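You operate a simulated robot arm through the tools that you are given. There is no shell and no other tool.

The job below is to be done with a simulated robot arm. You get a single attempt, and the scene is never put back.

## Task
Put things in order on the grey bench top. At the end: the small grey pot stands where the round black block stood; the round black block stands where the red keeper block stood; the black cap stands where the small grey pot stood; the red keeper block stands on top of the green wiping pad; whatever was shut is shut again. Leave all else as you found it, and nothing knocked over.

Only the result counts: the job must be done as asked and must still hold three seconds after the hand-in. Knocking over, shifting, dropping, spilling or breaking anything else fails it. Lids that push on must go on centred and level and be pressed home; caps that screw on are set level and turned clockwise until they are tight.

## Robot
A 6-joint arm with a two-finger parallel gripper, fixed in place. Base frame: the origin is at the foot of the arm, x ahead of it, y to its left, z up; the work surface is at about z = 860. Readings come in mm, rad, newtons and seconds.
With the tool pointing down near the work surface it reaches from about 360 to 760 mm from the base axis. Its first joint turns from -1.152 to 1.152 rad. Payload 2.45 kg.
Tool frame: the origin (TCP) lies between the finger pads and is the grasp point; the fingertips stand 24 mm ahead of it; z points along the fingers, y is the line along which they close. The gripper opens to 68 mm. The fingers are 17 mm wide and 10 mm thick; the gripper's body (40 by 70 mm) begins 41 mm behind the TCP.
Orientation is that of the tool frame in the base frame, as [roll, pitch, yaw] about the fixed x, y, z axes, in that order (R = Rz(yaw) Ry(pitch) Rx(roll)). With the fingers straight down and closing along the base's y, the tool's x points along the base's -x, its y along +y and its z along -z.

## Interface
- The arm moves only by the tool drive_tool. Its argument "series" is one flat list of numbers, 7 for each row, row after row: the shift along the tool's x, y, z in mm, then the turn, a rotation vector about the tool's x, y, z in rad, then the finger opening in mm, from 0 to 68. In form: [tx, ty, tz, rx, ry, rz, jaw, tx, ty, tz, rx, ry, rz, jaw, ...]. A call has 1 to 20 rows; each row is the pose to reach, as a shift and turn from the pose commanded when the call began, along the tool's axes at that moment. Each row takes 0.2 s and may step no farther than 50 mm and 0.15 rad from the row before; otherwise, or with a gripper value out of range, the whole call is refused. A pose out of reach is approached as far as the arm can. The call stops where the force on the tool passes 40 N (or 10 N more than at its start, if that is more) or the arm is blocked; 0.2 s more then pass. The fingers move at their own pace (about 108 mm/s each) and stop on an object; they squeeze with about 43 N. The grip force told is the motor's: it shows also when the fingers shut on nothing. Time passes only in rows, and 0.2 s behind the last, so rows that repeat a pose let the fingers close. The reply holds the time, the measured pose of the TCP, the force on the tool along the base axes, the opening and the grip force, in the units named above and with some noise, with the torque about the TCP (base axes, N m) and any sound that the robot's microphone picked up.
- Cameras (640 x 400 px; columns grow to the right, rows downward): "scene" is fixed at [168.4, 423.8, 1451.9]; the picture's right is [-0.68, -0.73, 0.00], its down [-0.50, 0.46, -0.73] and it looks along [0.54, -0.50, -0.68] (base axes); focal length 329 px, centre (320, 200). "wrist" rides on the gripper at [84, 11, -75] in the tool frame; the picture's right is [-0.13, 0.99, 0.00], its down [-0.60, -0.08, -0.79] and it looks along [-0.79, -0.10, 0.61] (tool axes); focal length 251 px, centre (320, 200). There is no depth. A picture from a camera that has moved, and an enlarged one, comes with that camera's place and axes in the base frame and with its lens.
- camera(camera): a new picture of that camera. No time passes.
- enlarge(camera, box): a new picture of the part [left, top, right, bottom] of that camera's present view, enlarged. No time passes.
- finish_job(): hands the job in; it is judged then, once.

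Places have to be worked out from the pictures, the camera data and where the tool is seen. Open the gripper and draw the arm clear of the work before you hand the job in, unless the task says otherwise.

The tools are called after "Request:" as a command line: name --argument value ..., lists and objects as JSON in quotes. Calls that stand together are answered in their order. drive_tool: Moves the arm, as the interface text tells. Its arguments: {"type":"object","properties":{"series":{"type":"array","items":{"type":"number"}}},"required":["series"]} The other tools are called the same way: camera (camera) takes a picture; enlarge (camera, box) takes an enlarged picture of a part of a camera's view; finish_job () hands the job in.

At the start:

```text
t: 0.0
tool_pos: [374.2, 223.6, 1173.4]
orientation: [-3.141, 0.001, 3.141]
force: [0.7, 0.1, -0.2]
moment: [-0.02, 0.01, 0.02]
gripper_width: 68.1
gripper_force: 0.0
```

scene: 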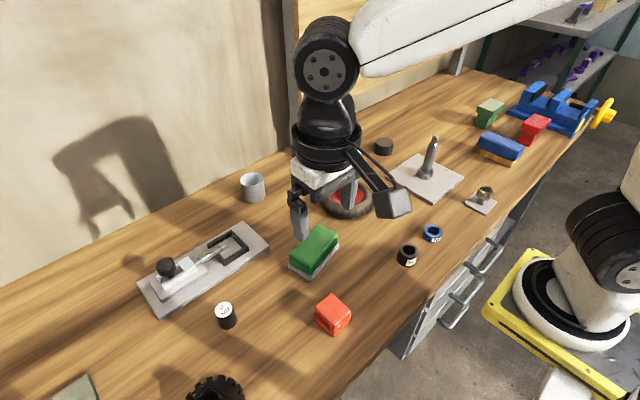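
wrist: 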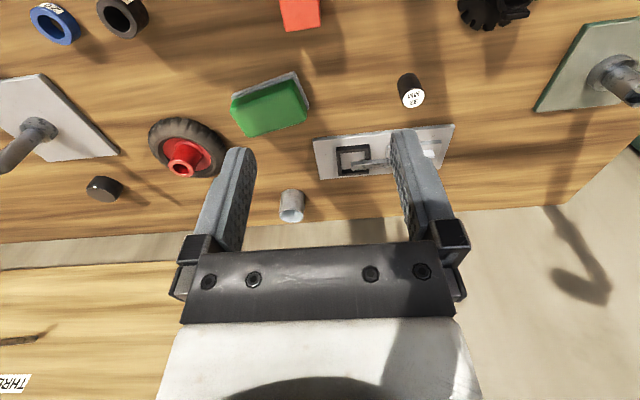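

I'll start by inspecting the scene in detail with enlarged views to identify every object.

Request:
enlarge --camera "scene" --box '[120, 160, 360, 310]'

Request:
enlarge --camera "scene" --box '[180, 250, 420, 400]'

Request:
enlarge --camera "scene" --box '[340, 120, 500, 220]'

Request:
enlarge --camera "scene" --box '[460, 60, 640, 172]'

Request:
enlarge --camera "scene" --box '[370, 180, 530, 280]'

Request:
enlarge --camera "wrist" --box '[220, 0, 540, 200]'

Request:
enlarge --camera "wrist" --box '[0, 0, 320, 200]'

```text
2.67 times, centred on (240, 235) of scene
camera zoom: at [168.4, 423.8, 1451.9], right [-0.68, -0.73, 0.0], down [-0.5, 0.46, -0.73], along [0.54, -0.5, -0.68], focal length 876 px, centre (533, 107)
```

zoom: 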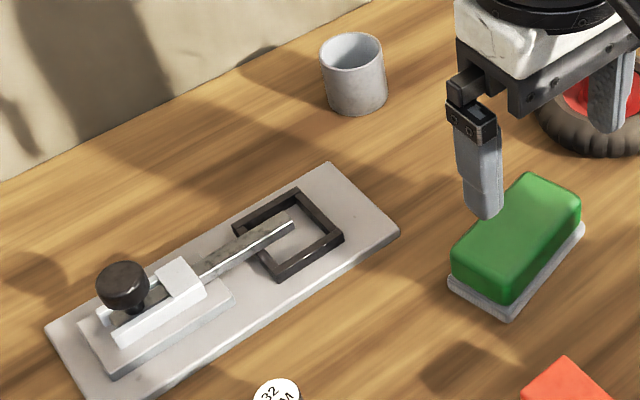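

```text
2.67 times, centred on (300, 325) of scene
camera zoom: at [168.4, 423.8, 1451.9], right [-0.68, -0.73, 0.0], down [-0.5, 0.46, -0.73], along [0.54, -0.5, -0.68], focal length 876 px, centre (373, -133)
```

zoom: 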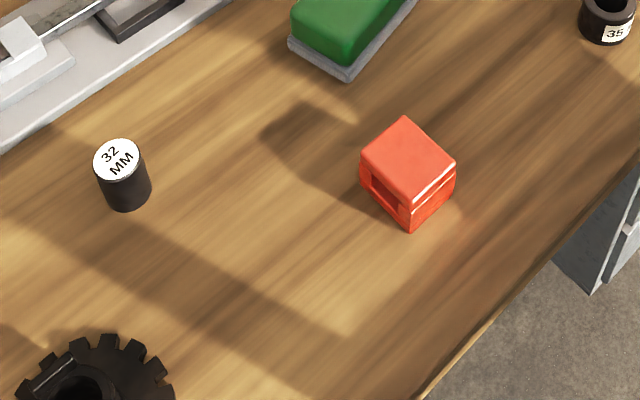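

```text
4.00 times, centred on (420, 170) of scene
camera zoom: at [168.4, 423.8, 1451.9], right [-0.68, -0.73, 0.0], down [-0.5, 0.46, -0.73], along [0.54, -0.5, -0.68], focal length 1314 px, centre (-80, 320)
```

zoom: 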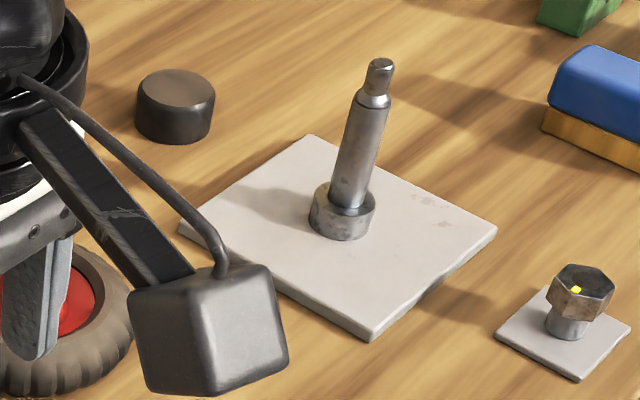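

```text
3.56 times, centred on (550, 116) of scene
camera zoom: at [168.4, 423.8, 1451.9], right [-0.68, -0.73, 0.0], down [-0.5, 0.46, -0.73], along [0.54, -0.5, -0.68], focal length 1168 px, centre (-498, 499)
```

zoom: 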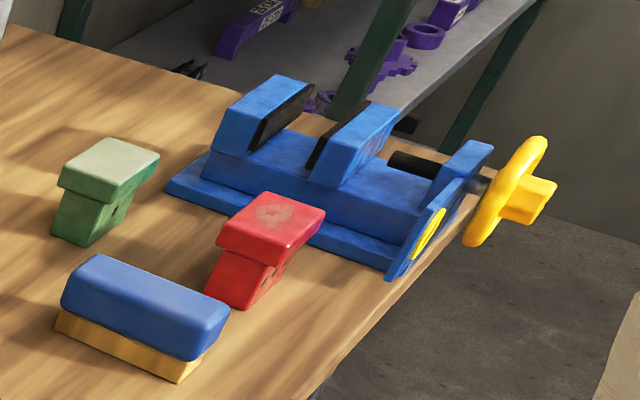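

```text
4.00 times, centred on (450, 230) of scene
camera zoom: at [168.4, 423.8, 1451.9], right [-0.68, -0.73, 0.0], down [-0.5, 0.46, -0.73], along [0.54, -0.5, -0.68], focal length 1314 px, centre (-200, 80)
```

zoom: 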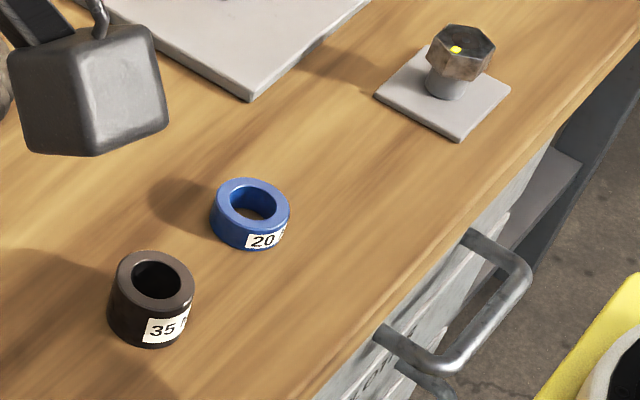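

```text
2.00 times, centred on (380, 100) of wrist
camera zoom: at [289.7, 233.2, 1248.4], right [0.13, 0.99, 0.0], down [0.6, -0.08, 0.79], along [0.79, -0.1, -0.61], focal length 503 px, centre (200, 400)
```

zoom: 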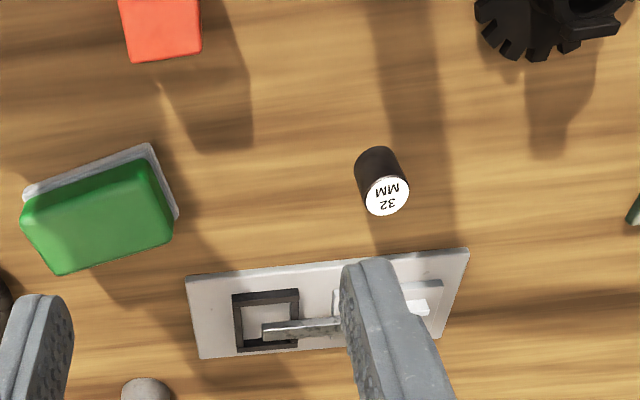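

```text
2.00 times, centred on (160, 100) of wrist
camera zoom: at [289.7, 233.2, 1248.4], right [0.13, 0.99, 0.0], down [0.6, -0.08, 0.79], along [0.79, -0.1, -0.61], focal length 503 px, centre (640, 400)
```

zoom: 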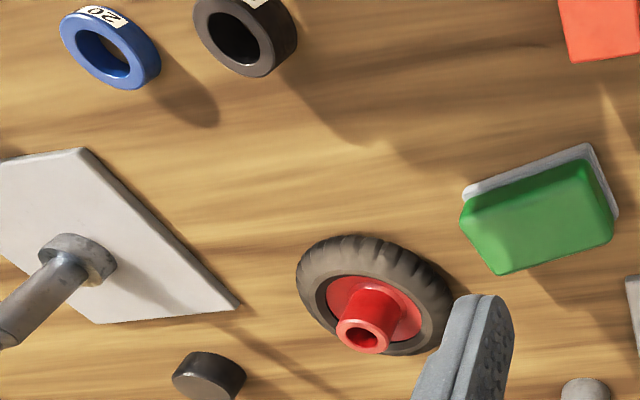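

The slotted red block (~x 373, y 201) looks like the keeper. The "32 MM" cylinder is at ~(503, 347), the pot at ~(772, 103), and the flat black piece at ~(671, -319). I'll move high across the bench to get a closer look at the flat black piece.

Request:
drive_tool --series '[-7, -43, 6, 0, 0, 0, 68, -14, -86, 12, 0, 0, 0, 68, -21, -129, 18, 0, 0, 0, 68, -28, -172, 24, 0, 0, 0, 68, -35, -215, 30, 0, 0, 0, 68, -42, -258, 36, 0, 0, 0, 68, -49, -301, 42, 0, 0, 0, 68, -56, -344, 48, 0, 0, 0, 68, -63, -387, 54, 0, 0, 0, 68, -70, -430, 60, 0, 0, 0, 68, -76, -474, 66, 0, 0, 0, 68]'

```text
t: 2.4
tool_pos: [451.6, -252.3, 1106.4]
orientation: [-3.14, 0.0, -3.141]
force: [-0.9, -0.3, -0.2]
moment: [0.02, -0.03, 0.01]
gripper_width: 68.0
gripper_force: 0.1
```

The move tracked well. Now I'll take wrist and scene pictures from here.

Request:
camera --camera "wrist"

Request:
camera --camera "scene"

Request:
enlarge --camera "wrist" --box '[260, 130, 380, 205]'

```text
taken
camera wrist: at [367.7, -242.7, 1180.9], right [0.13, 0.99, 0.0], down [0.6, -0.08, 0.79], along [0.79, -0.1, -0.61], focal length 251 px, centre (320, 200)
```

wrist: 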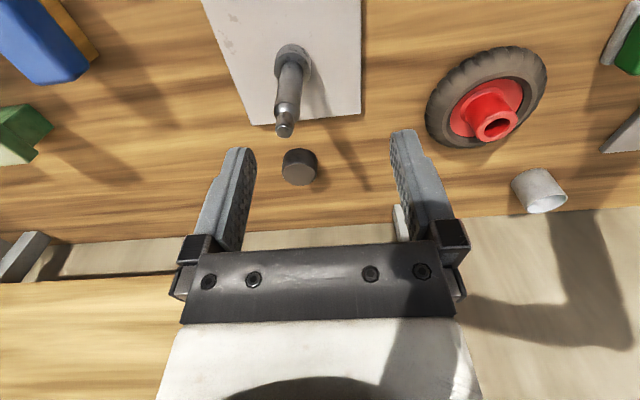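

```text
taken
```

scene: 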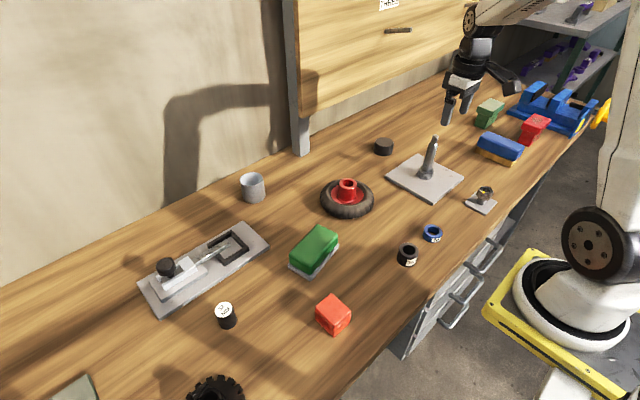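

```text
5.33 times, centred on (320, 168) of wrist
camera zoom: at [367.7, -242.7, 1180.9], right [0.13, 0.99, 0.0], down [0.6, -0.08, 0.79], along [0.79, -0.1, -0.61], focal length 1341 px, centre (320, 373)
```

zoom: 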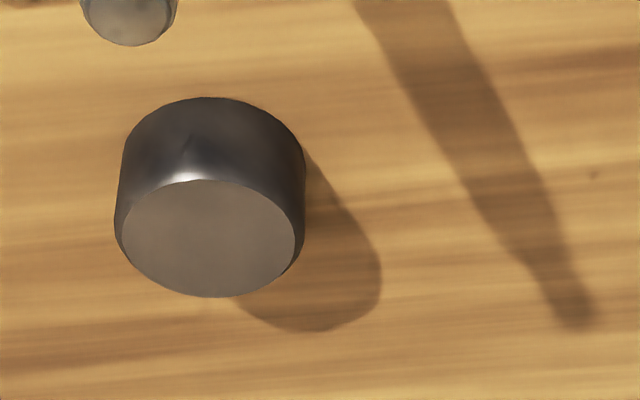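

The flat piece looks like a solid-topped short cylinder. Next I'll check the label on the back cabinet and the other candidate objects.

Request:
enlarge --camera "scene" --box '[280, 0, 480, 125]'

Request:
enlarge --camera "scene" --box '[360, 125, 424, 165]'

Request:
enlarge --camera "scene" --box '[300, 160, 400, 222]'

Request:
enlarge --camera "scene" --box '[0, 340, 260, 400]'

Request:
enlarge --camera "scene" --box '[380, 180, 540, 360]'

Request:
enlarge --camera "scene" --box '[440, 90, 570, 180]'

```text
3.20 times, centred on (380, 62) of scene
camera zoom: at [168.3, 423.8, 1451.9], right [-0.68, -0.73, 0.0], down [-0.5, 0.46, -0.73], along [0.54, -0.5, -0.68], focal length 1052 px, centre (128, 640)
```

zoom: 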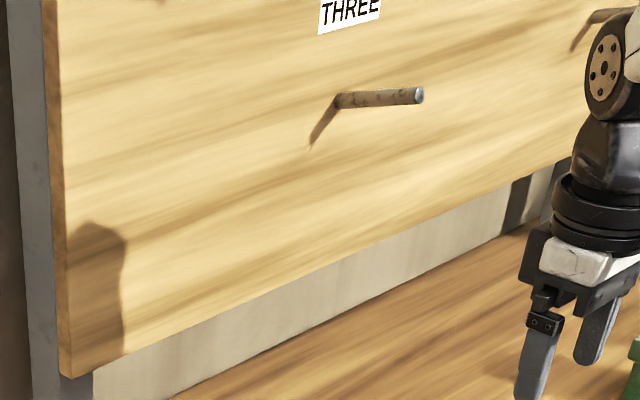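

```text
10.00 times, centred on (392, 145) of scene
camera zoom: at [168.3, 423.8, 1451.9], right [-0.68, -0.73, 0.0], down [-0.5, 0.46, -0.73], along [0.54, -0.5, -0.68], focal length 3286 px, centre (-400, 750)
```

zoom: 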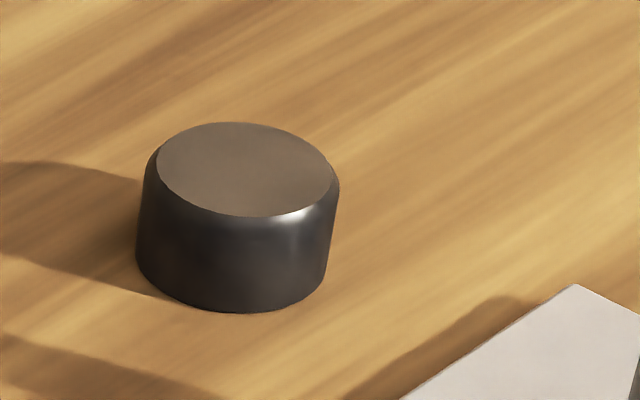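

```text
6.40 times, centred on (350, 191) of scene
camera zoom: at [168.3, 423.8, 1451.9], right [-0.68, -0.73, 0.0], down [-0.5, 0.46, -0.73], along [0.54, -0.5, -0.68], focal length 2103 px, centre (128, 258)
```

zoom: 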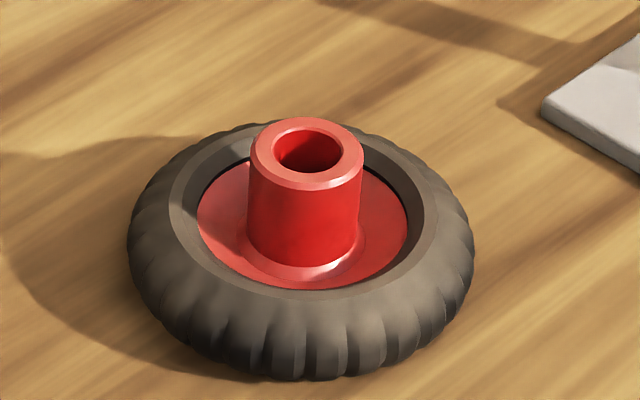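

```text
2.46 times, centred on (130, 370) of scene
camera zoom: at [168.3, 423.8, 1451.9], right [-0.68, -0.73, 0.0], down [-0.5, 0.46, -0.73], along [0.54, -0.5, -0.68], focal length 809 px, centre (788, -218)
```

zoom: 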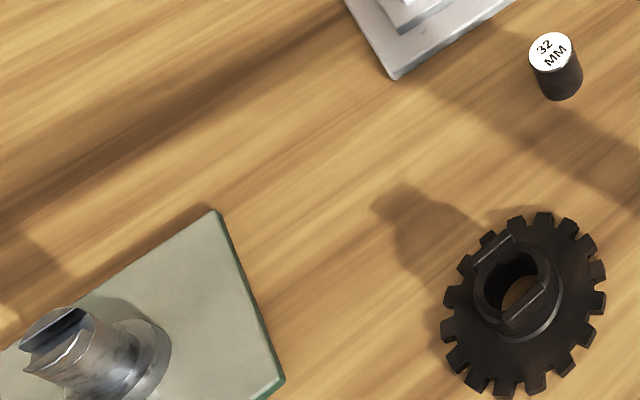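

```text
2.22 times, centred on (460, 270) of scene
camera zoom: at [168.3, 423.8, 1451.9], right [-0.68, -0.73, 0.0], down [-0.5, 0.46, -0.73], along [0.54, -0.5, -0.68], focal length 730 px, centre (9, 44)
```

zoom: 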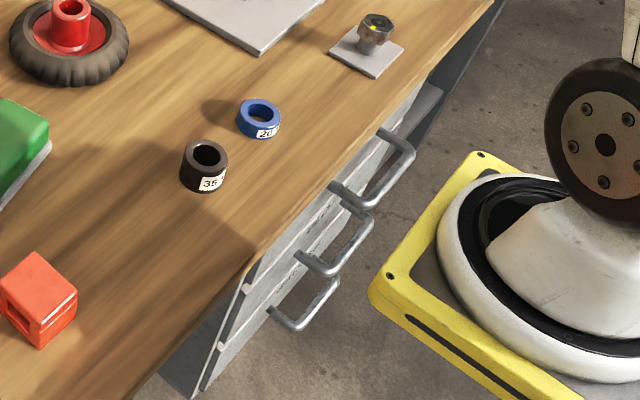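

```text
4.44 times, centred on (505, 135) of scene
camera zoom: at [168.3, 423.8, 1451.9], right [-0.68, -0.73, 0.0], down [-0.5, 0.46, -0.73], along [0.54, -0.5, -0.68], focal length 1460 px, centre (-502, 489)
```

zoom: 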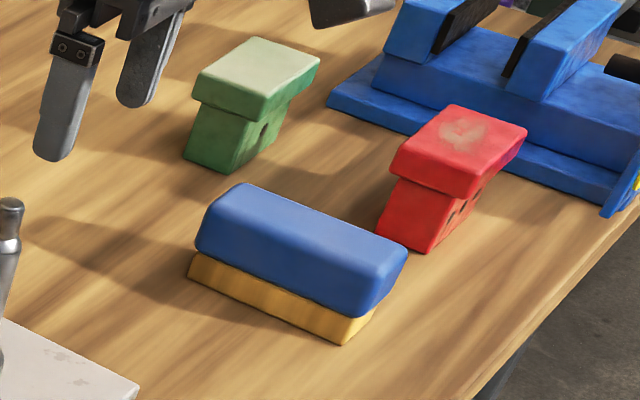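

The flat ~60 mm round piece must be the black cap, and the 32 MM cylinder the round black block. Next I'll swing back and yaw 90° so the wrist camera looks toward +y, for a closer view of the red keeper, the pad and the block.

Request:
drive_tool --series '[5, 25, 2, 0, 0, -0.143, 68, 10, 50, 4, 0, 0, -0.286, 68, 15, 75, 6, 0, 0, -0.429, 68, 20, 100, 8, 0, 0, -0.572, 68, 25, 125, 10, 0, 0, -0.715, 68, 30, 150, 12, 0, 0, -0.858, 68, 35, 175, 14, 0, 0, -1.0, 68, 40, 200, 16, 0, 0, -1.143, 68, 45, 225, 18, 0, 0, -1.286, 68, 50, 250, 20, 0, 0, -1.429, 68, 51, 272, 22, 0, 0, -1.571, 68]'

Request:
camera --camera "wrist"

```text
t: 4.8
tool_pos: [399.3, 22.1, 1086.7]
orientation: [-3.141, 0.0, -1.566]
force: [0.1, 0.5, -0.2]
moment: [0.02, 0.0, 0.03]
gripper_width: 67.9
gripper_force: 0.0
```

```text
taken
camera wrist: at [389.3, -63.8, 1160.9], right [-0.99, 0.13, 0.0], down [0.08, 0.6, 0.79], along [0.1, 0.79, -0.61], focal length 251 px, centre (320, 200)
```

wrist: 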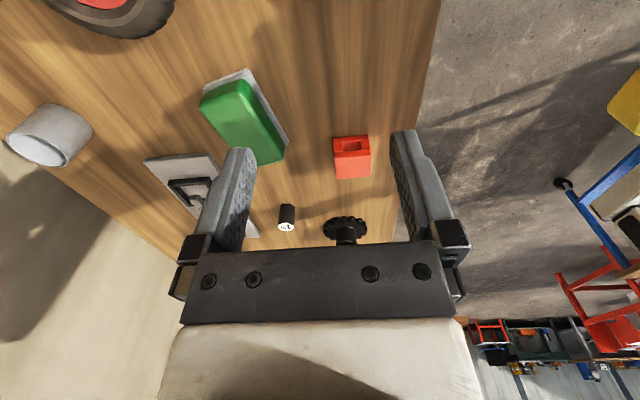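

The new wrist view shows all three. I'll enlarge to measure keeper, pad, block and pot.

Request:
enlarge --camera "wrist" --box '[280, 110, 408, 190]'

Request:
enlarge --camera "wrist" --box '[180, 55, 308, 175]'

Request:
enlarge --camera "wrist" --box '[250, 180, 378, 250]'

Request:
enlarge --camera "scene" --box '[270, 210, 398, 340]'

Request:
enlarge --camera "scene" --box '[190, 280, 270, 340]'

Request:
enlarge --camera "wrist" --box '[0, 80, 128, 180]'

Request:
enlarge --camera "scene" --box '[220, 160, 290, 210]'

```text
5.00 times, centred on (344, 150) of wrist
camera zoom: at [389.3, -63.8, 1160.9], right [-0.99, 0.13, 0.0], down [0.08, 0.6, 0.79], along [0.1, 0.79, -0.61], focal length 1257 px, centre (200, 450)
```

zoom: 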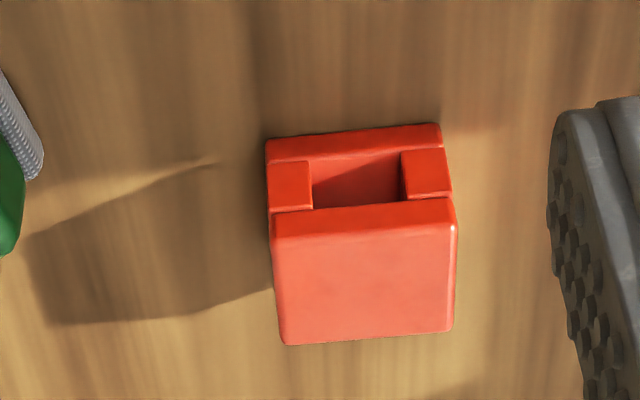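

```text
3.33 times, centred on (244, 115) of wrist
camera zoom: at [389.3, -63.8, 1160.9], right [-0.99, 0.13, 0.0], down [0.08, 0.6, 0.79], along [0.1, 0.79, -0.61], focal length 838 px, centre (573, 483)
```

zoom: 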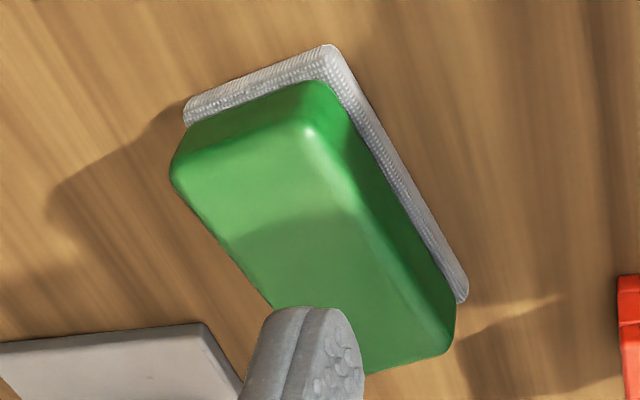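

```text
5.00 times, centred on (314, 215) of wrist
camera zoom: at [389.3, -63.8, 1160.9], right [-0.99, 0.13, 0.0], down [0.08, 0.6, 0.79], along [0.1, 0.79, -0.61], focal length 1257 px, centre (350, 125)
```

zoom: 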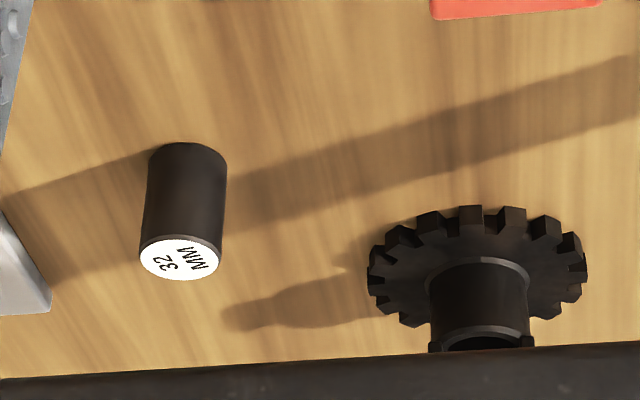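

```text
3.08 times, centred on (334, 275) of scene
camera zoom: at [168.4, 423.8, 1451.9], right [-0.68, -0.73, 0.0], down [-0.5, 0.46, -0.73], along [0.54, -0.5, -0.68], focal length 1011 px, centre (277, -31)
```

zoom: 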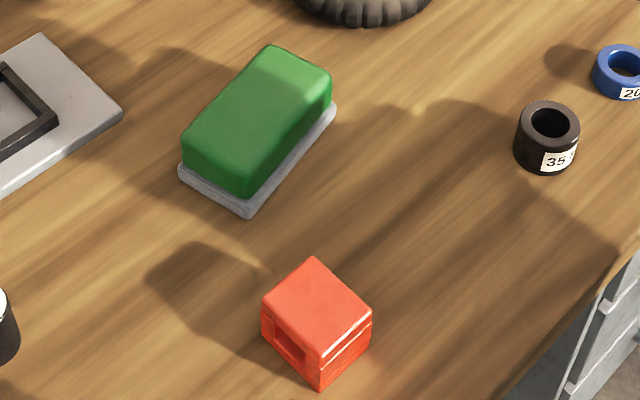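

```text
6.67 times, centred on (230, 310) of scene
camera zoom: at [168.4, 423.8, 1451.9], right [-0.68, -0.73, 0.0], down [-0.5, 0.46, -0.73], along [0.54, -0.5, -0.68], focal length 2191 px, centre (920, -533)
```

zoom: 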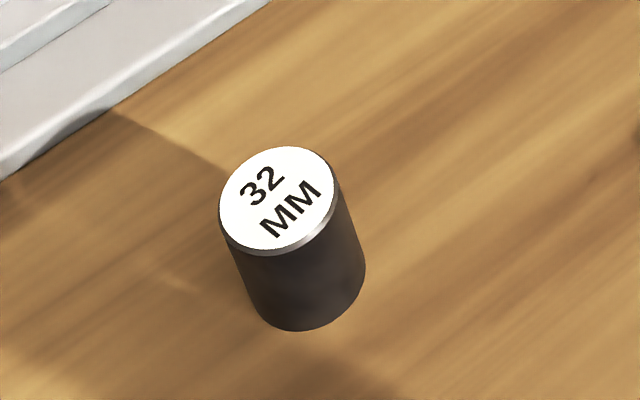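

```text
4.00 times, centred on (64, 130) of wrist
camera zoom: at [389.3, -63.8, 1160.9], right [-0.99, 0.13, 0.0], down [0.08, 0.6, 0.79], along [0.1, 0.79, -0.61], focal length 1006 px, centre (1344, 480)
```

zoom: 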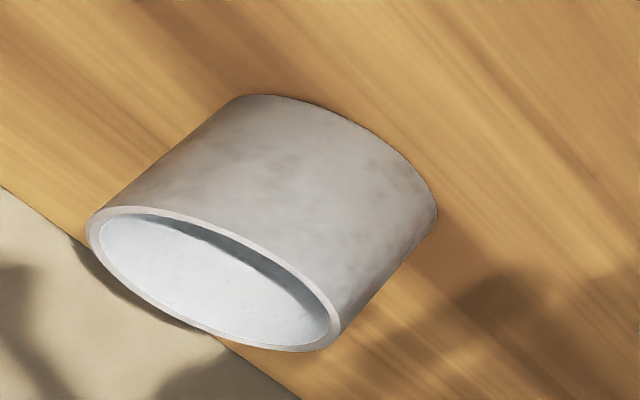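

```text
8.00 times, centred on (255, 185) of scene
camera zoom: at [168.4, 423.8, 1451.9], right [-0.68, -0.73, 0.0], down [-0.5, 0.46, -0.73], along [0.54, -0.5, -0.68], focal length 2629 px, centre (840, 320)
```

zoom: 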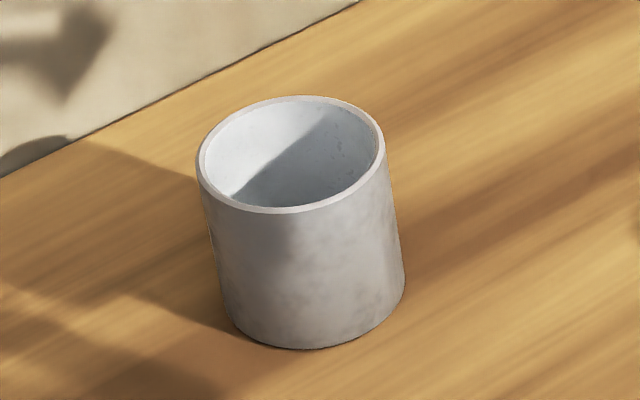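

I have triangulated estimates:

| Object | Centre (x, y) | Size / height | Notes |
|---|---|---|---|
| Keeper | (374, 203) | ~51×50×36 | axis-aligned |
| Pad | (507, 126) | top z ≈ 905 | turned ~13° |
| Block | (508, 347) | Ø33×43 | |
| Pot | (772, 105) | Ø61×55 | |
| Cap | (668, -314) | | |

I'll move above the keeper at z = 960 with the fingers closing along x.

Request:
drive_tool --series '[-36, 5, 25, 0, 0, 0.0, 68, -72, 10, 50, 0, 0, 0.0, 68, -108, 15, 75, 0, 0, 0, 68, -145, 20, 100, 0, 0, 0, 68, -181, 25.3, 126.7, 0, 0, 0, 68, -181, 25.3, 126.7, 0, 0, 0, 68]'

Request:
camera --camera "wrist"

Request:
enlarge --camera "scene" --box '[240, 200, 440, 340]'

```text
t: 6.2
tool_pos: [373.1, 204.6, 960.3]
orientation: [3.141, 0.001, -1.571]
force: [-0.2, -0.4, -0.3]
moment: [-0.01, 0.01, -0.01]
gripper_width: 68.1
gripper_force: 0.1
```

```text
taken
camera wrist: at [362.2, 118.7, 1034.2], right [-0.99, 0.13, 0.0], down [0.08, 0.6, 0.79], along [0.1, 0.79, -0.61], focal length 251 px, centre (320, 200)
```

wrist: 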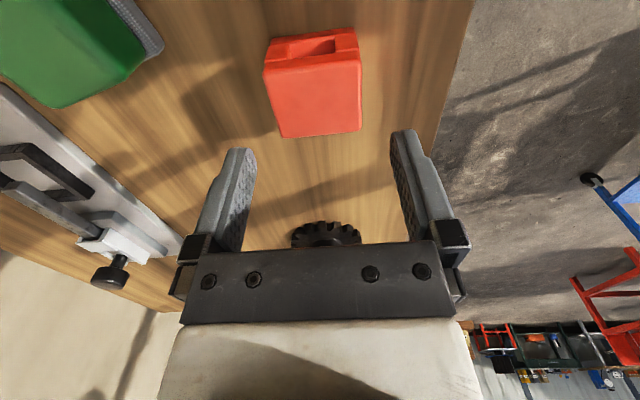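

```text
2.86 times, centred on (340, 270) of scene
camera zoom: at [168.3, 423.9, 1451.9], right [-0.68, -0.73, 0.0], down [-0.5, 0.46, -0.73], along [0.54, -0.5, -0.68], focal length 939 px, centre (263, 0)
```

zoom: 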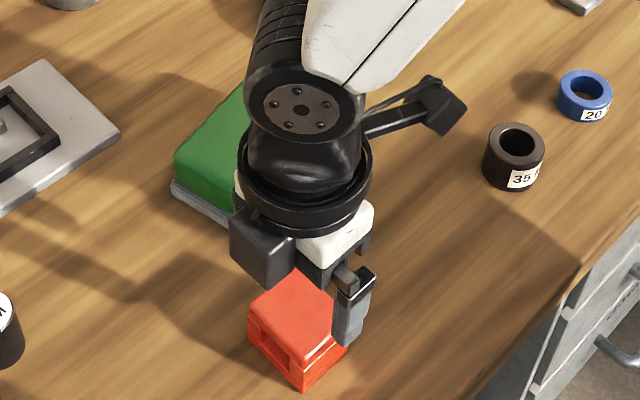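

The fingers look lined up over the keeper. An enlarged view will let me refine its location and top height.

Request:
enlarge --camera "wrist" --box '[240, 10, 400, 150]'

Request:
enlarge --camera "wrist" --box '[0, 0, 180, 120]'

```text
2.86 times, centred on (320, 80) of wrist
camera zoom: at [362.2, 118.7, 1034.2], right [-0.99, 0.13, 0.0], down [0.08, 0.6, 0.79], along [0.1, 0.79, -0.61], focal length 718 px, centre (320, 543)
```

zoom: 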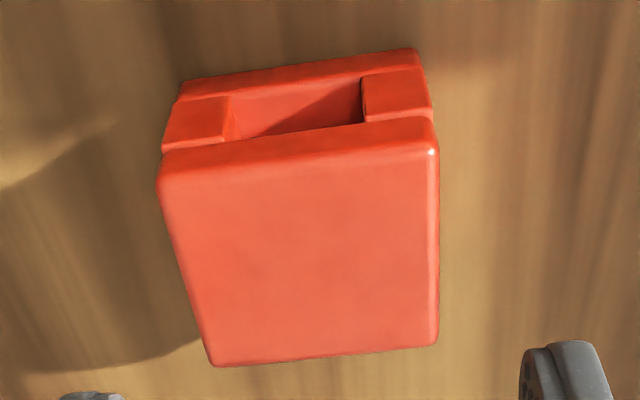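

```text
3.33 times, centred on (90, 60) of wrist
camera zoom: at [362.2, 118.7, 1034.2], right [-0.99, 0.13, 0.0], down [0.08, 0.6, 0.79], along [0.1, 0.79, -0.61], focal length 838 px, centre (1087, 667)
```

zoom: 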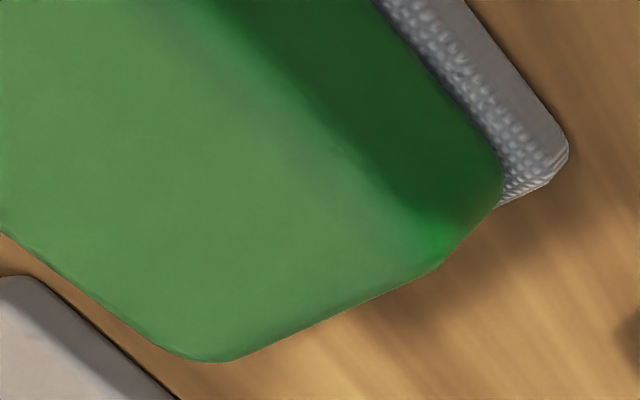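

The keeper spans x 349–401 and y 178–228, with its top at z ≈ 895, so the centre is (375, 203). I'll descend to TCP z = 887 with the fingers astride its x faces, then close.

Request:
drive_tool --series '[-0.4, -1.1, 35, 0, 0, 0, 68, -0.4, -1.1, 60, 0, 0, 0, 68, -0.4, -1.1, 71.7, 0, 0, 0, 68, -0.4, -1.1, 71.7, 0, 0, 0, 68]'

Request:
drive_tool --series '[0, 0, 0, 0, 0, 0, 55, 0, 0, 0, 0, 0, 0, 40, 0, 0, 0, 0, 0, 0, 30, 0, 0, 0, 0, 0, 0, 30]'

Request:
enlarge --camera "scene" --box '[240, 200, 440, 340]'

Request:
camera --camera "wrist"

```text
t: 7.2
tool_pos: [375.0, 204.9, 887.6]
orientation: [3.141, 0.001, -1.568]
force: [0.1, 0.6, 0.3]
moment: [0.03, 0.01, -0.03]
gripper_width: 68.0
gripper_force: 0.1
```

```text
t: 8.2
tool_pos: [375.2, 204.3, 886.9]
orientation: [3.141, 0.001, -1.571]
force: [-0.8, 0.3, 0.7]
moment: [-0.02, 0.01, 0.0]
gripper_width: 52.1
gripper_force: 43.0
```

```text
2.86 times, centred on (340, 270) of scene
camera zoom: at [168.4, 423.8, 1451.9], right [-0.68, -0.73, 0.0], down [-0.5, 0.46, -0.73], along [0.54, -0.5, -0.68], focal length 939 px, centre (263, 0)
```

zoom: 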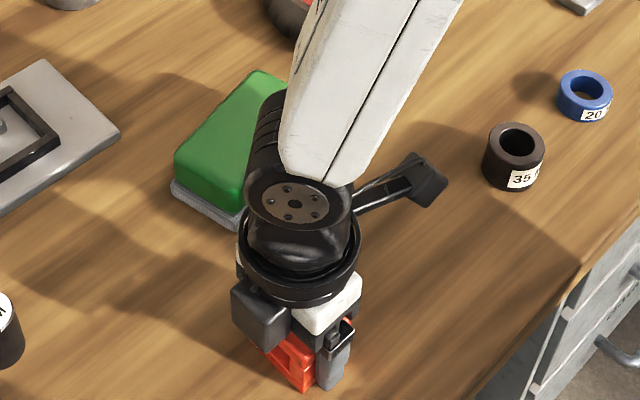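

```text
taken
camera wrist: at [364.0, 118.3, 961.7], right [-0.99, 0.13, 0.0], down [0.08, 0.6, 0.79], along [0.1, 0.79, -0.61], focal length 251 px, centre (320, 200)
```

wrist: 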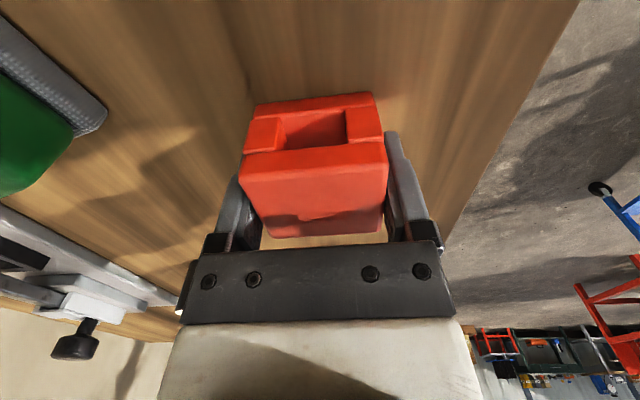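

The grip is firm at 52.1 mm and 43 N. The keeper's original centre is (375, 203). I'll lift it, carry it over the pad centre (509, 124), and yaw 12° to match the pad.

Request:
drive_tool --series '[0, 0, -20, 0, 0, 0, 30, 0, 0, -60, 0, 0, 0, 30, 0, 0, -100, 0, 0, 0, 30, 10, -17, -113, 0, 0, 0, 30, 30, -50, -113, 0, 0, -0.05, 30, 52, -90, -113, 0, 0, -0.12, 30, 72, -122, -113, 0, 0, -0.18, 30, 79, -134, -113, 0, 0, -0.216, 30, 79, -134, -113, 0, 0, -0.216, 30]'

Request:
camera --camera "wrist"

Request:
enlarge --camera "scene" --box '[220, 170, 420, 310]'

```text
t: 10.2
tool_pos: [510.5, 122.8, 999.3]
orientation: [3.141, 0.001, -1.35]
force: [0.2, -0.4, -1.6]
moment: [0.0, -0.01, -0.03]
gripper_width: 51.8
gripper_force: 43.3
```

```text
taken
camera wrist: at [516.5, 36.9, 1073.8], right [-1.0, -0.09, 0.0], down [-0.05, 0.61, 0.79], along [-0.07, 0.79, -0.61], focal length 251 px, centre (320, 200)
```

wrist: 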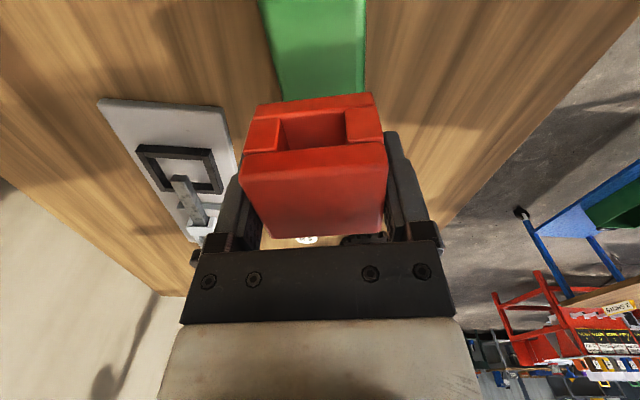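

```text
2.86 times, centred on (320, 240) of scene
camera zoom: at [168.4, 423.8, 1451.9], right [-0.68, -0.73, 0.0], down [-0.5, 0.46, -0.73], along [0.54, -0.5, -0.68], focal length 939 px, centre (320, 86)
```

zoom: 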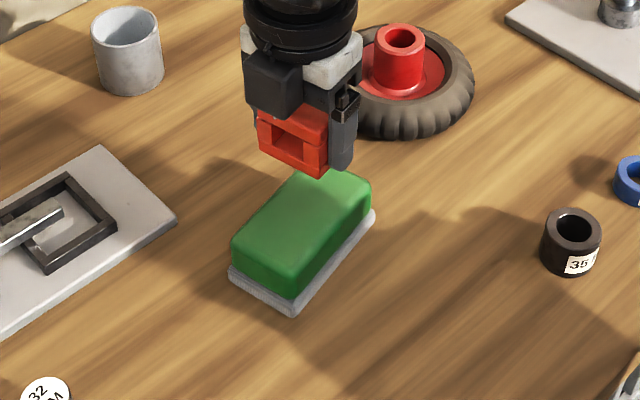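

The keeper is centred over the pad and aligned with it. I'll lower it close to the pad top, then creep down while watching force.

Request:
drive_tool --series '[0, 0, 25, 0, 0, 0, 30, 0, 0, 45, 0, 0, 0, 30, 0, 0, 55, 0, 0, 0, 30, 0, 0, 55, 0, 0, 0, 30]'

Request:
enlarge --camera "scene" --box '[260, 190, 380, 290]'

Request:
drive_tool --series '[0, 0, 2, 0, 0, 0, 30, 0, 0, 4, 0, 0, 0, 30, 0, 0, 4, 0, 0, 0, 30]'

```text
t: 11.2
tool_pos: [510.5, 123.2, 944.7]
orientation: [-3.141, -0.002, -1.353]
force: [-0.5, 0.4, -3.4]
moment: [0.01, 0.02, -0.02]
gripper_width: 51.7
gripper_force: 42.9
```

```text
4.00 times, centred on (320, 240) of scene
camera zoom: at [168.4, 423.8, 1451.9], right [-0.68, -0.73, 0.0], down [-0.5, 0.46, -0.73], along [0.54, -0.5, -0.68], focal length 1314 px, centre (320, 40)
```

zoom: 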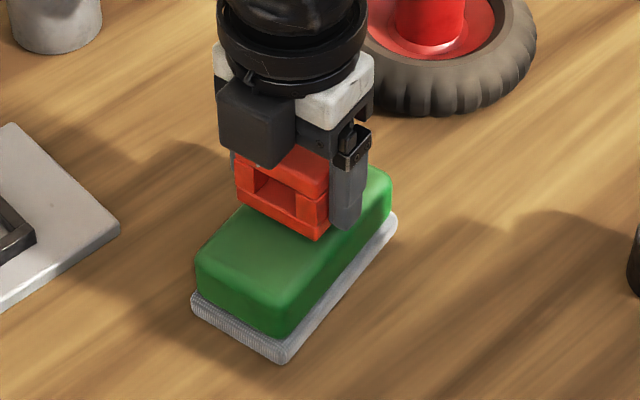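

```text
t: 12.0
tool_pos: [510.6, 124.5, 942.7]
orientation: [-3.14, 0.0, -1.356]
force: [0.5, -0.1, -2.5]
moment: [0.01, -0.03, 0.0]
gripper_width: 52.0
gripper_force: 43.4
```

No contact yet, since the force shows only the keeper's weight. I'll keep creeping down.

Request:
drive_tool --series '[0, 0, 1.5, 0, 0, 0, 30, 0, 0, 3, 0, 0, 0, 30, 0, 0, 3, 0, 0, 0, 30]'

Request:
drive_tool --series '[0, 0, 1, 0, 0, 0, 30, 0, 0, 2, 0, 0, 0, 30, 0, 0, 2, 0, 0, 0, 30]'

```text
t: 12.8
tool_pos: [509.1, 124.9, 938.9]
orientation: [3.141, 0.0, -1.354]
force: [-0.9, -1.4, 1.4]
moment: [-0.04, 0.06, 0.0]
gripper_width: 51.8
gripper_force: 43.4
```

```text
t: 13.6
tool_pos: [510.4, 123.9, 938.1]
orientation: [-3.14, 0.0, -1.355]
force: [-3.1, -0.8, 23.1]
moment: [-0.15, 0.37, 0.02]
gripper_width: 51.9
gripper_force: 42.6
```

Contact at about 23 N: the pad top is at z ≈ 911. I'll back off about 1.5 mm to unload it, then open slowly.

Request:
drive_tool --series '[0, 0, -1.0, 0, 0, 0, 30, 0, 0, -1.5, 0, 0, 0, 30, 0, 0, -1.5, 0, 0, 0, 30]'

Request:
drive_tool --series '[0, 0, 0, 0, 0, 0, 54, 0, 0, 0, 0, 0, 0, 60, 0, 0, 0, 0, 0, 0, 68, 0, 0, 0, 0, 0, 0, 68]'

Request:
enlarge --camera "scene" --box '[260, 190, 380, 290]'

Request:
camera --camera "wrist"

```text
t: 14.4
tool_pos: [509.2, 124.6, 937.6]
orientation: [-3.141, -0.002, -1.356]
force: [2.6, 0.1, 5.0]
moment: [0.03, -0.16, 0.0]
gripper_width: 51.7
gripper_force: 43.6
```

```text
t: 15.4
tool_pos: [509.4, 123.7, 937.5]
orientation: [3.141, -0.001, -1.354]
force: [0.3, -0.5, 0.1]
moment: [-0.01, -0.01, 0.0]
gripper_width: 68.1
gripper_force: 0.2
```

```text
4.00 times, centred on (320, 240) of scene
camera zoom: at [168.4, 423.8, 1451.9], right [-0.68, -0.73, 0.0], down [-0.5, 0.46, -0.73], along [0.54, -0.5, -0.68], focal length 1314 px, centre (320, 40)
```

zoom: 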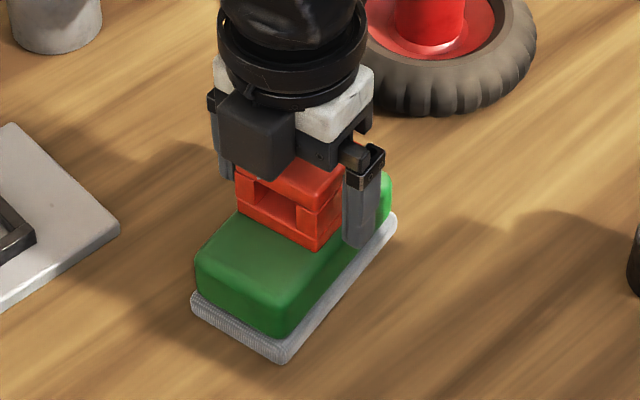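

```text
taken
camera wrist: at [516.0, 38.6, 1012.9], right [-1.0, -0.09, 0.0], down [-0.05, 0.61, 0.79], along [-0.07, 0.79, -0.61], focal length 251 px, centre (320, 200)
```

wrist: 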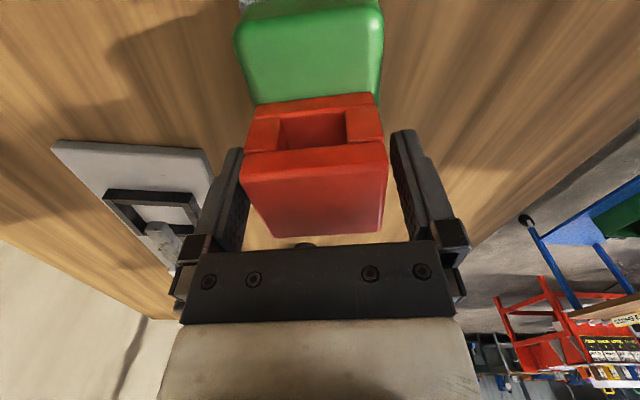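

The keeper sits squarely on the pad. I'll rise straight up, then go over the block at (508, 347), restoring yaw to -90°.

Request:
drive_tool --series '[0, 0, -30, 0, 0, 0, 68, 0, 0, -72.5, 0, 0, 0, 68, -43, -9, -72.5, 0, 0, 0.05, 68, -87, -18.5, -72.5, 0, 0, 0.1, 68, -131, -28, -72.5, 0, 0, 0.15, 68, -175, -37.5, -50, 0, 0, 0.2, 68, -218, -46.8, -30, 0, 0, 0.216, 68, -218, -46.8, -12.5, 0, 0, 0.216, 68, -218, -46.8, -12.5, 0, 0, 0.216, 68]'

Request:
camera --camera "wrist"

Request:
enlarge --camera "scene" --box '[160, 190, 400, 350]'

```text
refused: row 6 steps farther than a row can; nothing moved
```

```text
taken
camera wrist: at [516.0, 38.6, 1012.9], right [-1.0, -0.09, 0.0], down [-0.05, 0.61, 0.79], along [-0.07, 0.79, -0.61], focal length 251 px, centre (320, 200)
```

wrist: 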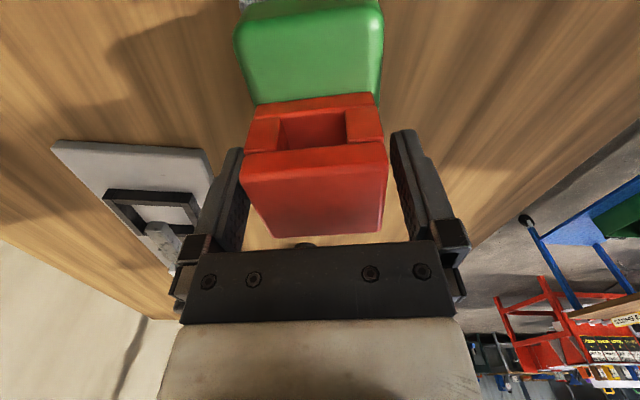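

```text
2.50 times, centred on (280, 270) of scene
camera zoom: at [168.4, 423.8, 1451.9], right [-0.68, -0.73, 0.0], down [-0.5, 0.46, -0.73], along [0.54, -0.5, -0.68], focal length 822 px, centre (420, 25)
```

zoom: 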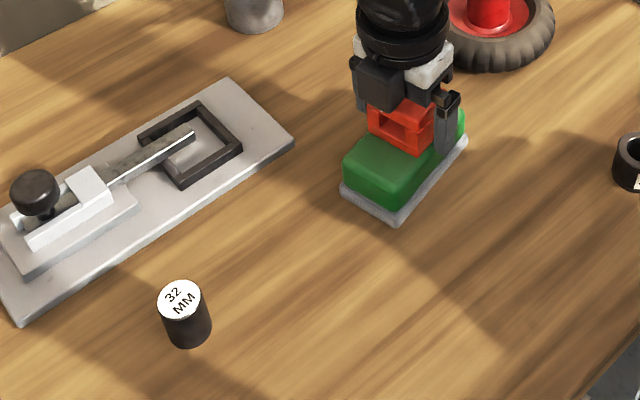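

The call was refused because one row stepped a hair too far. I'll resend it with smaller steps: straight up first, then across to the block.

Request:
drive_tool --series '[0, 0, -30, 0, 0, 0, 68, 0, 0, -72.5, 0, 0, 0, 68, -37, -8, -72.5, 0, 0, 0.04, 68, -74, -16, -72.5, 0, 0, 0.08, 68, -111, -24, -72.5, 0, 0, 0.12, 68, -148, -32, -62, 0, 0, 0.16, 68, -184, -40, -45, 0, 0, 0.2, 68, -218, -46.8, -25, 0, 0, 0.216, 68, -218, -46.8, -12.5, 0, 0, 0.216, 68, -218, -46.8, -12.5, 0, 0, 0.216, 68]'

Request:
camera --camera "wrist"

Request:
enlarge --camera "scene" --box '[160, 190, 400, 350]'

```text
t: 17.6
tool_pos: [508.1, 348.1, 949.8]
orientation: [3.14, 0.0, -1.57]
force: [0.4, 0.3, -0.4]
moment: [-0.01, 0.05, 0.0]
gripper_width: 67.9
gripper_force: 0.0
```

```text
taken
camera wrist: at [497.0, 261.3, 1023.8], right [-0.99, 0.13, 0.0], down [0.08, 0.6, 0.79], along [0.1, 0.79, -0.61], focal length 251 px, centre (320, 200)
```

wrist: 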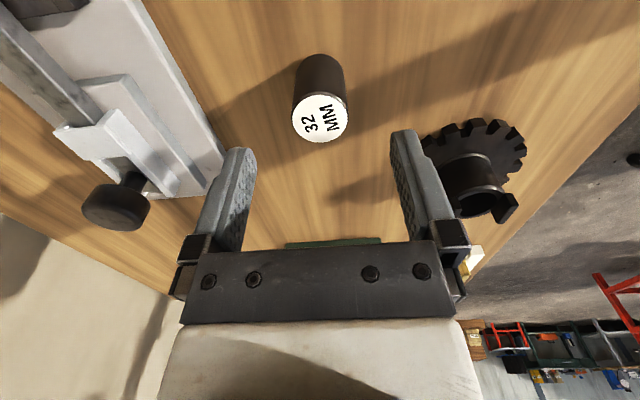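

```text
2.50 times, centred on (280, 270) of scene
camera zoom: at [168.3, 423.8, 1451.9], right [-0.68, -0.73, 0.0], down [-0.5, 0.46, -0.73], along [0.54, -0.5, -0.68], focal length 822 px, centre (420, 25)
```

zoom: 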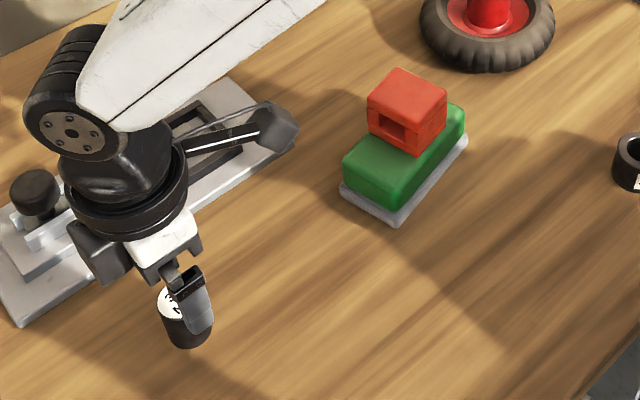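

The block stands between the fingers' line. I'll enlarge to pin its centre precisely, since that spot is the pot's target.

Request:
enlarge --camera "wrist" --box '[260, 40, 388, 150]'

```text
3.64 times, centred on (324, 95) of wrist
camera zoom: at [497.0, 261.3, 1023.8], right [-0.99, 0.13, 0.0], down [0.08, 0.6, 0.79], along [0.1, 0.79, -0.61], focal length 914 px, centre (306, 582)
```

zoom: 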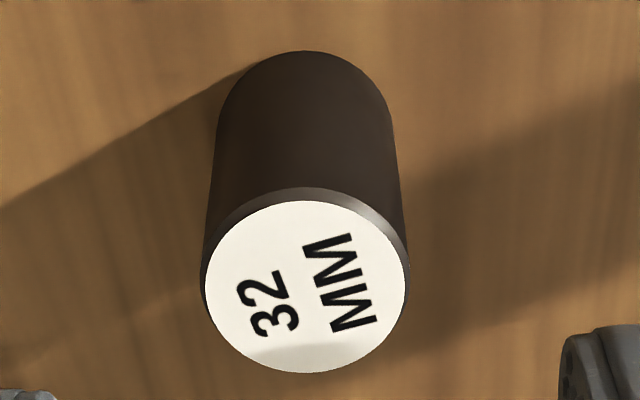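

The block centre is at (507.3, 344.5). I'll descend to z = 886 and grip it.

Request:
drive_tool --series '[2.5, 0.7, 20, 0, 0, 0, 68, 2.5, 0.7, 45, 0, 0, 0, 68, 2.5, 0.7, 64, 0, 0, 0, 68, 2.5, 0.7, 64, 0, 0, 0, 68, 2.5, 0.7, 64, 0, 0, 0, 50, 2.5, 0.7, 64, 0, 0, 0, 36, 2.5, 0.7, 64, 0, 0, 0, 20, 2.5, 0.7, 64, 0, 0, 0, 15, 2.5, 0.7, 64, 0, 0, 0, 15]'

Request:
camera --camera "wrist"

```text
t: 19.6
tool_pos: [505.5, 345.5, 886.0]
orientation: [-3.141, 0.002, -1.568]
force: [0.2, 0.8, 1.1]
moment: [0.07, -0.03, 0.02]
gripper_width: 30.7
gripper_force: 43.3
```

```text
taken
camera wrist: at [495.0, 259.4, 960.6], right [-0.99, 0.13, 0.0], down [0.08, 0.6, 0.79], along [0.1, 0.79, -0.61], focal length 251 px, centre (320, 200)
```

wrist: 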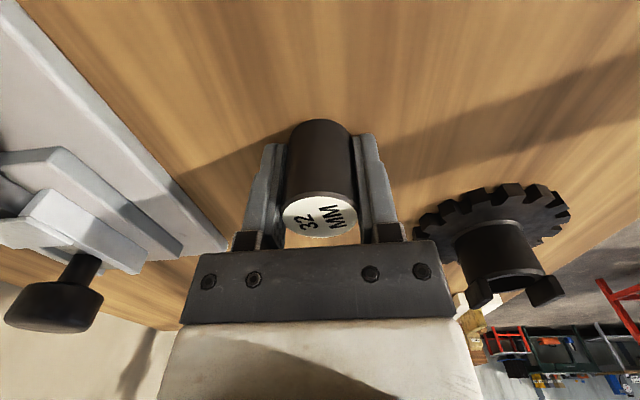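

The block is gripped. I'll lift it, carry it to the keeper's former spot (375, 203), and lower it to just above the bench.

Request:
drive_tool --series '[0, 0, -20, 0, 0, 0, 15, 0, 0, -65, 0, 0, 0, 15, 30, 28, -74, 0, 0, 0, 15, 60, 56, -74, 0, 0, 0, 15, 90, 84, -74, 0, 0, 0, 15, 120, 112, -74, 0, 0, 0, 15, 141.8, 132.3, -74, 0, 0, 0, 15, 141.8, 132.3, -40, 0, 0, 0, 15, 141.8, 132.3, -15, 0, 0, 0, 15, 141.8, 132.3, -6, 0, 0, 0, 15, 141.8, 132.3, -6, 0, 0, 0, 15]'

Request:
camera --camera "wrist"

Request:
enlarge --camera "scene" --box '[200, 210, 440, 370]'

```text
t: 22.0
tool_pos: [374.0, 204.0, 891.3]
orientation: [-3.141, 0.001, -1.569]
force: [0.1, -0.3, 0.3]
moment: [0.0, 0.0, 0.0]
gripper_width: 30.7
gripper_force: 43.4
```

```text
taken
camera wrist: at [363.4, 117.6, 966.2], right [-0.99, 0.13, 0.0], down [0.08, 0.6, 0.79], along [0.1, 0.79, -0.61], focal length 251 px, centre (320, 200)
```

wrist: 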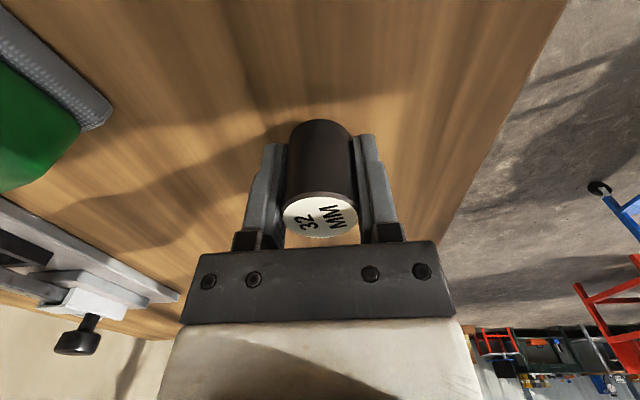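

```text
2.50 times, centred on (320, 290) of scene
camera zoom: at [168.4, 423.8, 1451.9], right [-0.68, -0.73, 0.0], down [-0.5, 0.46, -0.73], along [0.54, -0.5, -0.68], focal length 822 px, centre (320, -25)
```

zoom: 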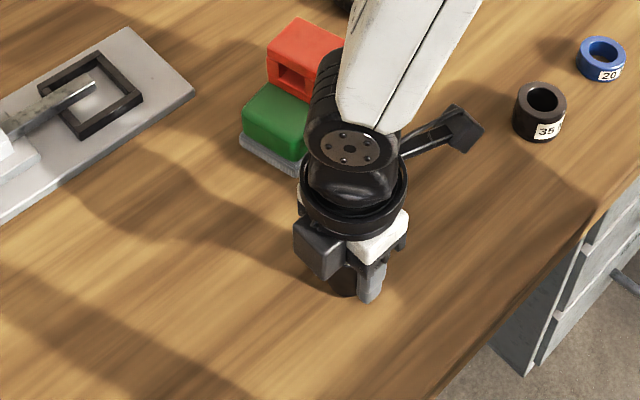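

The block is in position, about 6 mm up. I'll lower it gently to the bench while checking force.

Request:
drive_tool --series '[0, 0, 2, 0, 0, 0, 15, 0, 0, 4, 0, 0, 0, 15, 0, 0, 5.5, 0, 0, 0, 15, 0, 0, 5.5, 0, 0, 0, 15]'

Request:
drive_tool --series '[0, 0, 0.8, 0, 0, 0, 15, 0, 0, 0.8, 0, 0, 0, 15]'

```text
t: 23.0
tool_pos: [374.1, 204.4, 886.9]
orientation: [3.141, 0.0, -1.569]
force: [0.4, 0.0, -0.4]
moment: [0.04, 0.03, -0.01]
gripper_width: 30.7
gripper_force: 42.7
```

```text
t: 23.6
tool_pos: [373.6, 203.1, 887.0]
orientation: [3.141, 0.0, -1.569]
force: [0.1, -0.4, -1.0]
moment: [0.02, 0.04, 0.01]
gripper_width: 30.5
gripper_force: 43.2
```

No clear contact force yet, so I'll go slightly lower in half-millimetre steps.

Request:
drive_tool --series '[0, 0, 0.6, 0, 0, 0, 15, 0, 0, 0.6, 0, 0, 0, 15]'

Request:
drive_tool --series '[0, 0, 0.6, 0, 0, 0, 15, 0, 0, 0.6, 0, 0, 0, 15]'

```text
t: 24.2
tool_pos: [373.8, 201.9, 887.9]
orientation: [-3.141, 0.0, -1.57]
force: [-0.2, -2.2, 6.5]
moment: [-0.02, -0.01, 0.01]
gripper_width: 30.8
gripper_force: 43.4
```

```text
t: 24.8
tool_pos: [374.6, 203.9, 885.8]
orientation: [-3.14, -0.001, -1.569]
force: [-3.4, -4.8, 22.5]
moment: [-0.03, 0.15, 0.03]
gripper_width: 30.7
gripper_force: 42.9
```

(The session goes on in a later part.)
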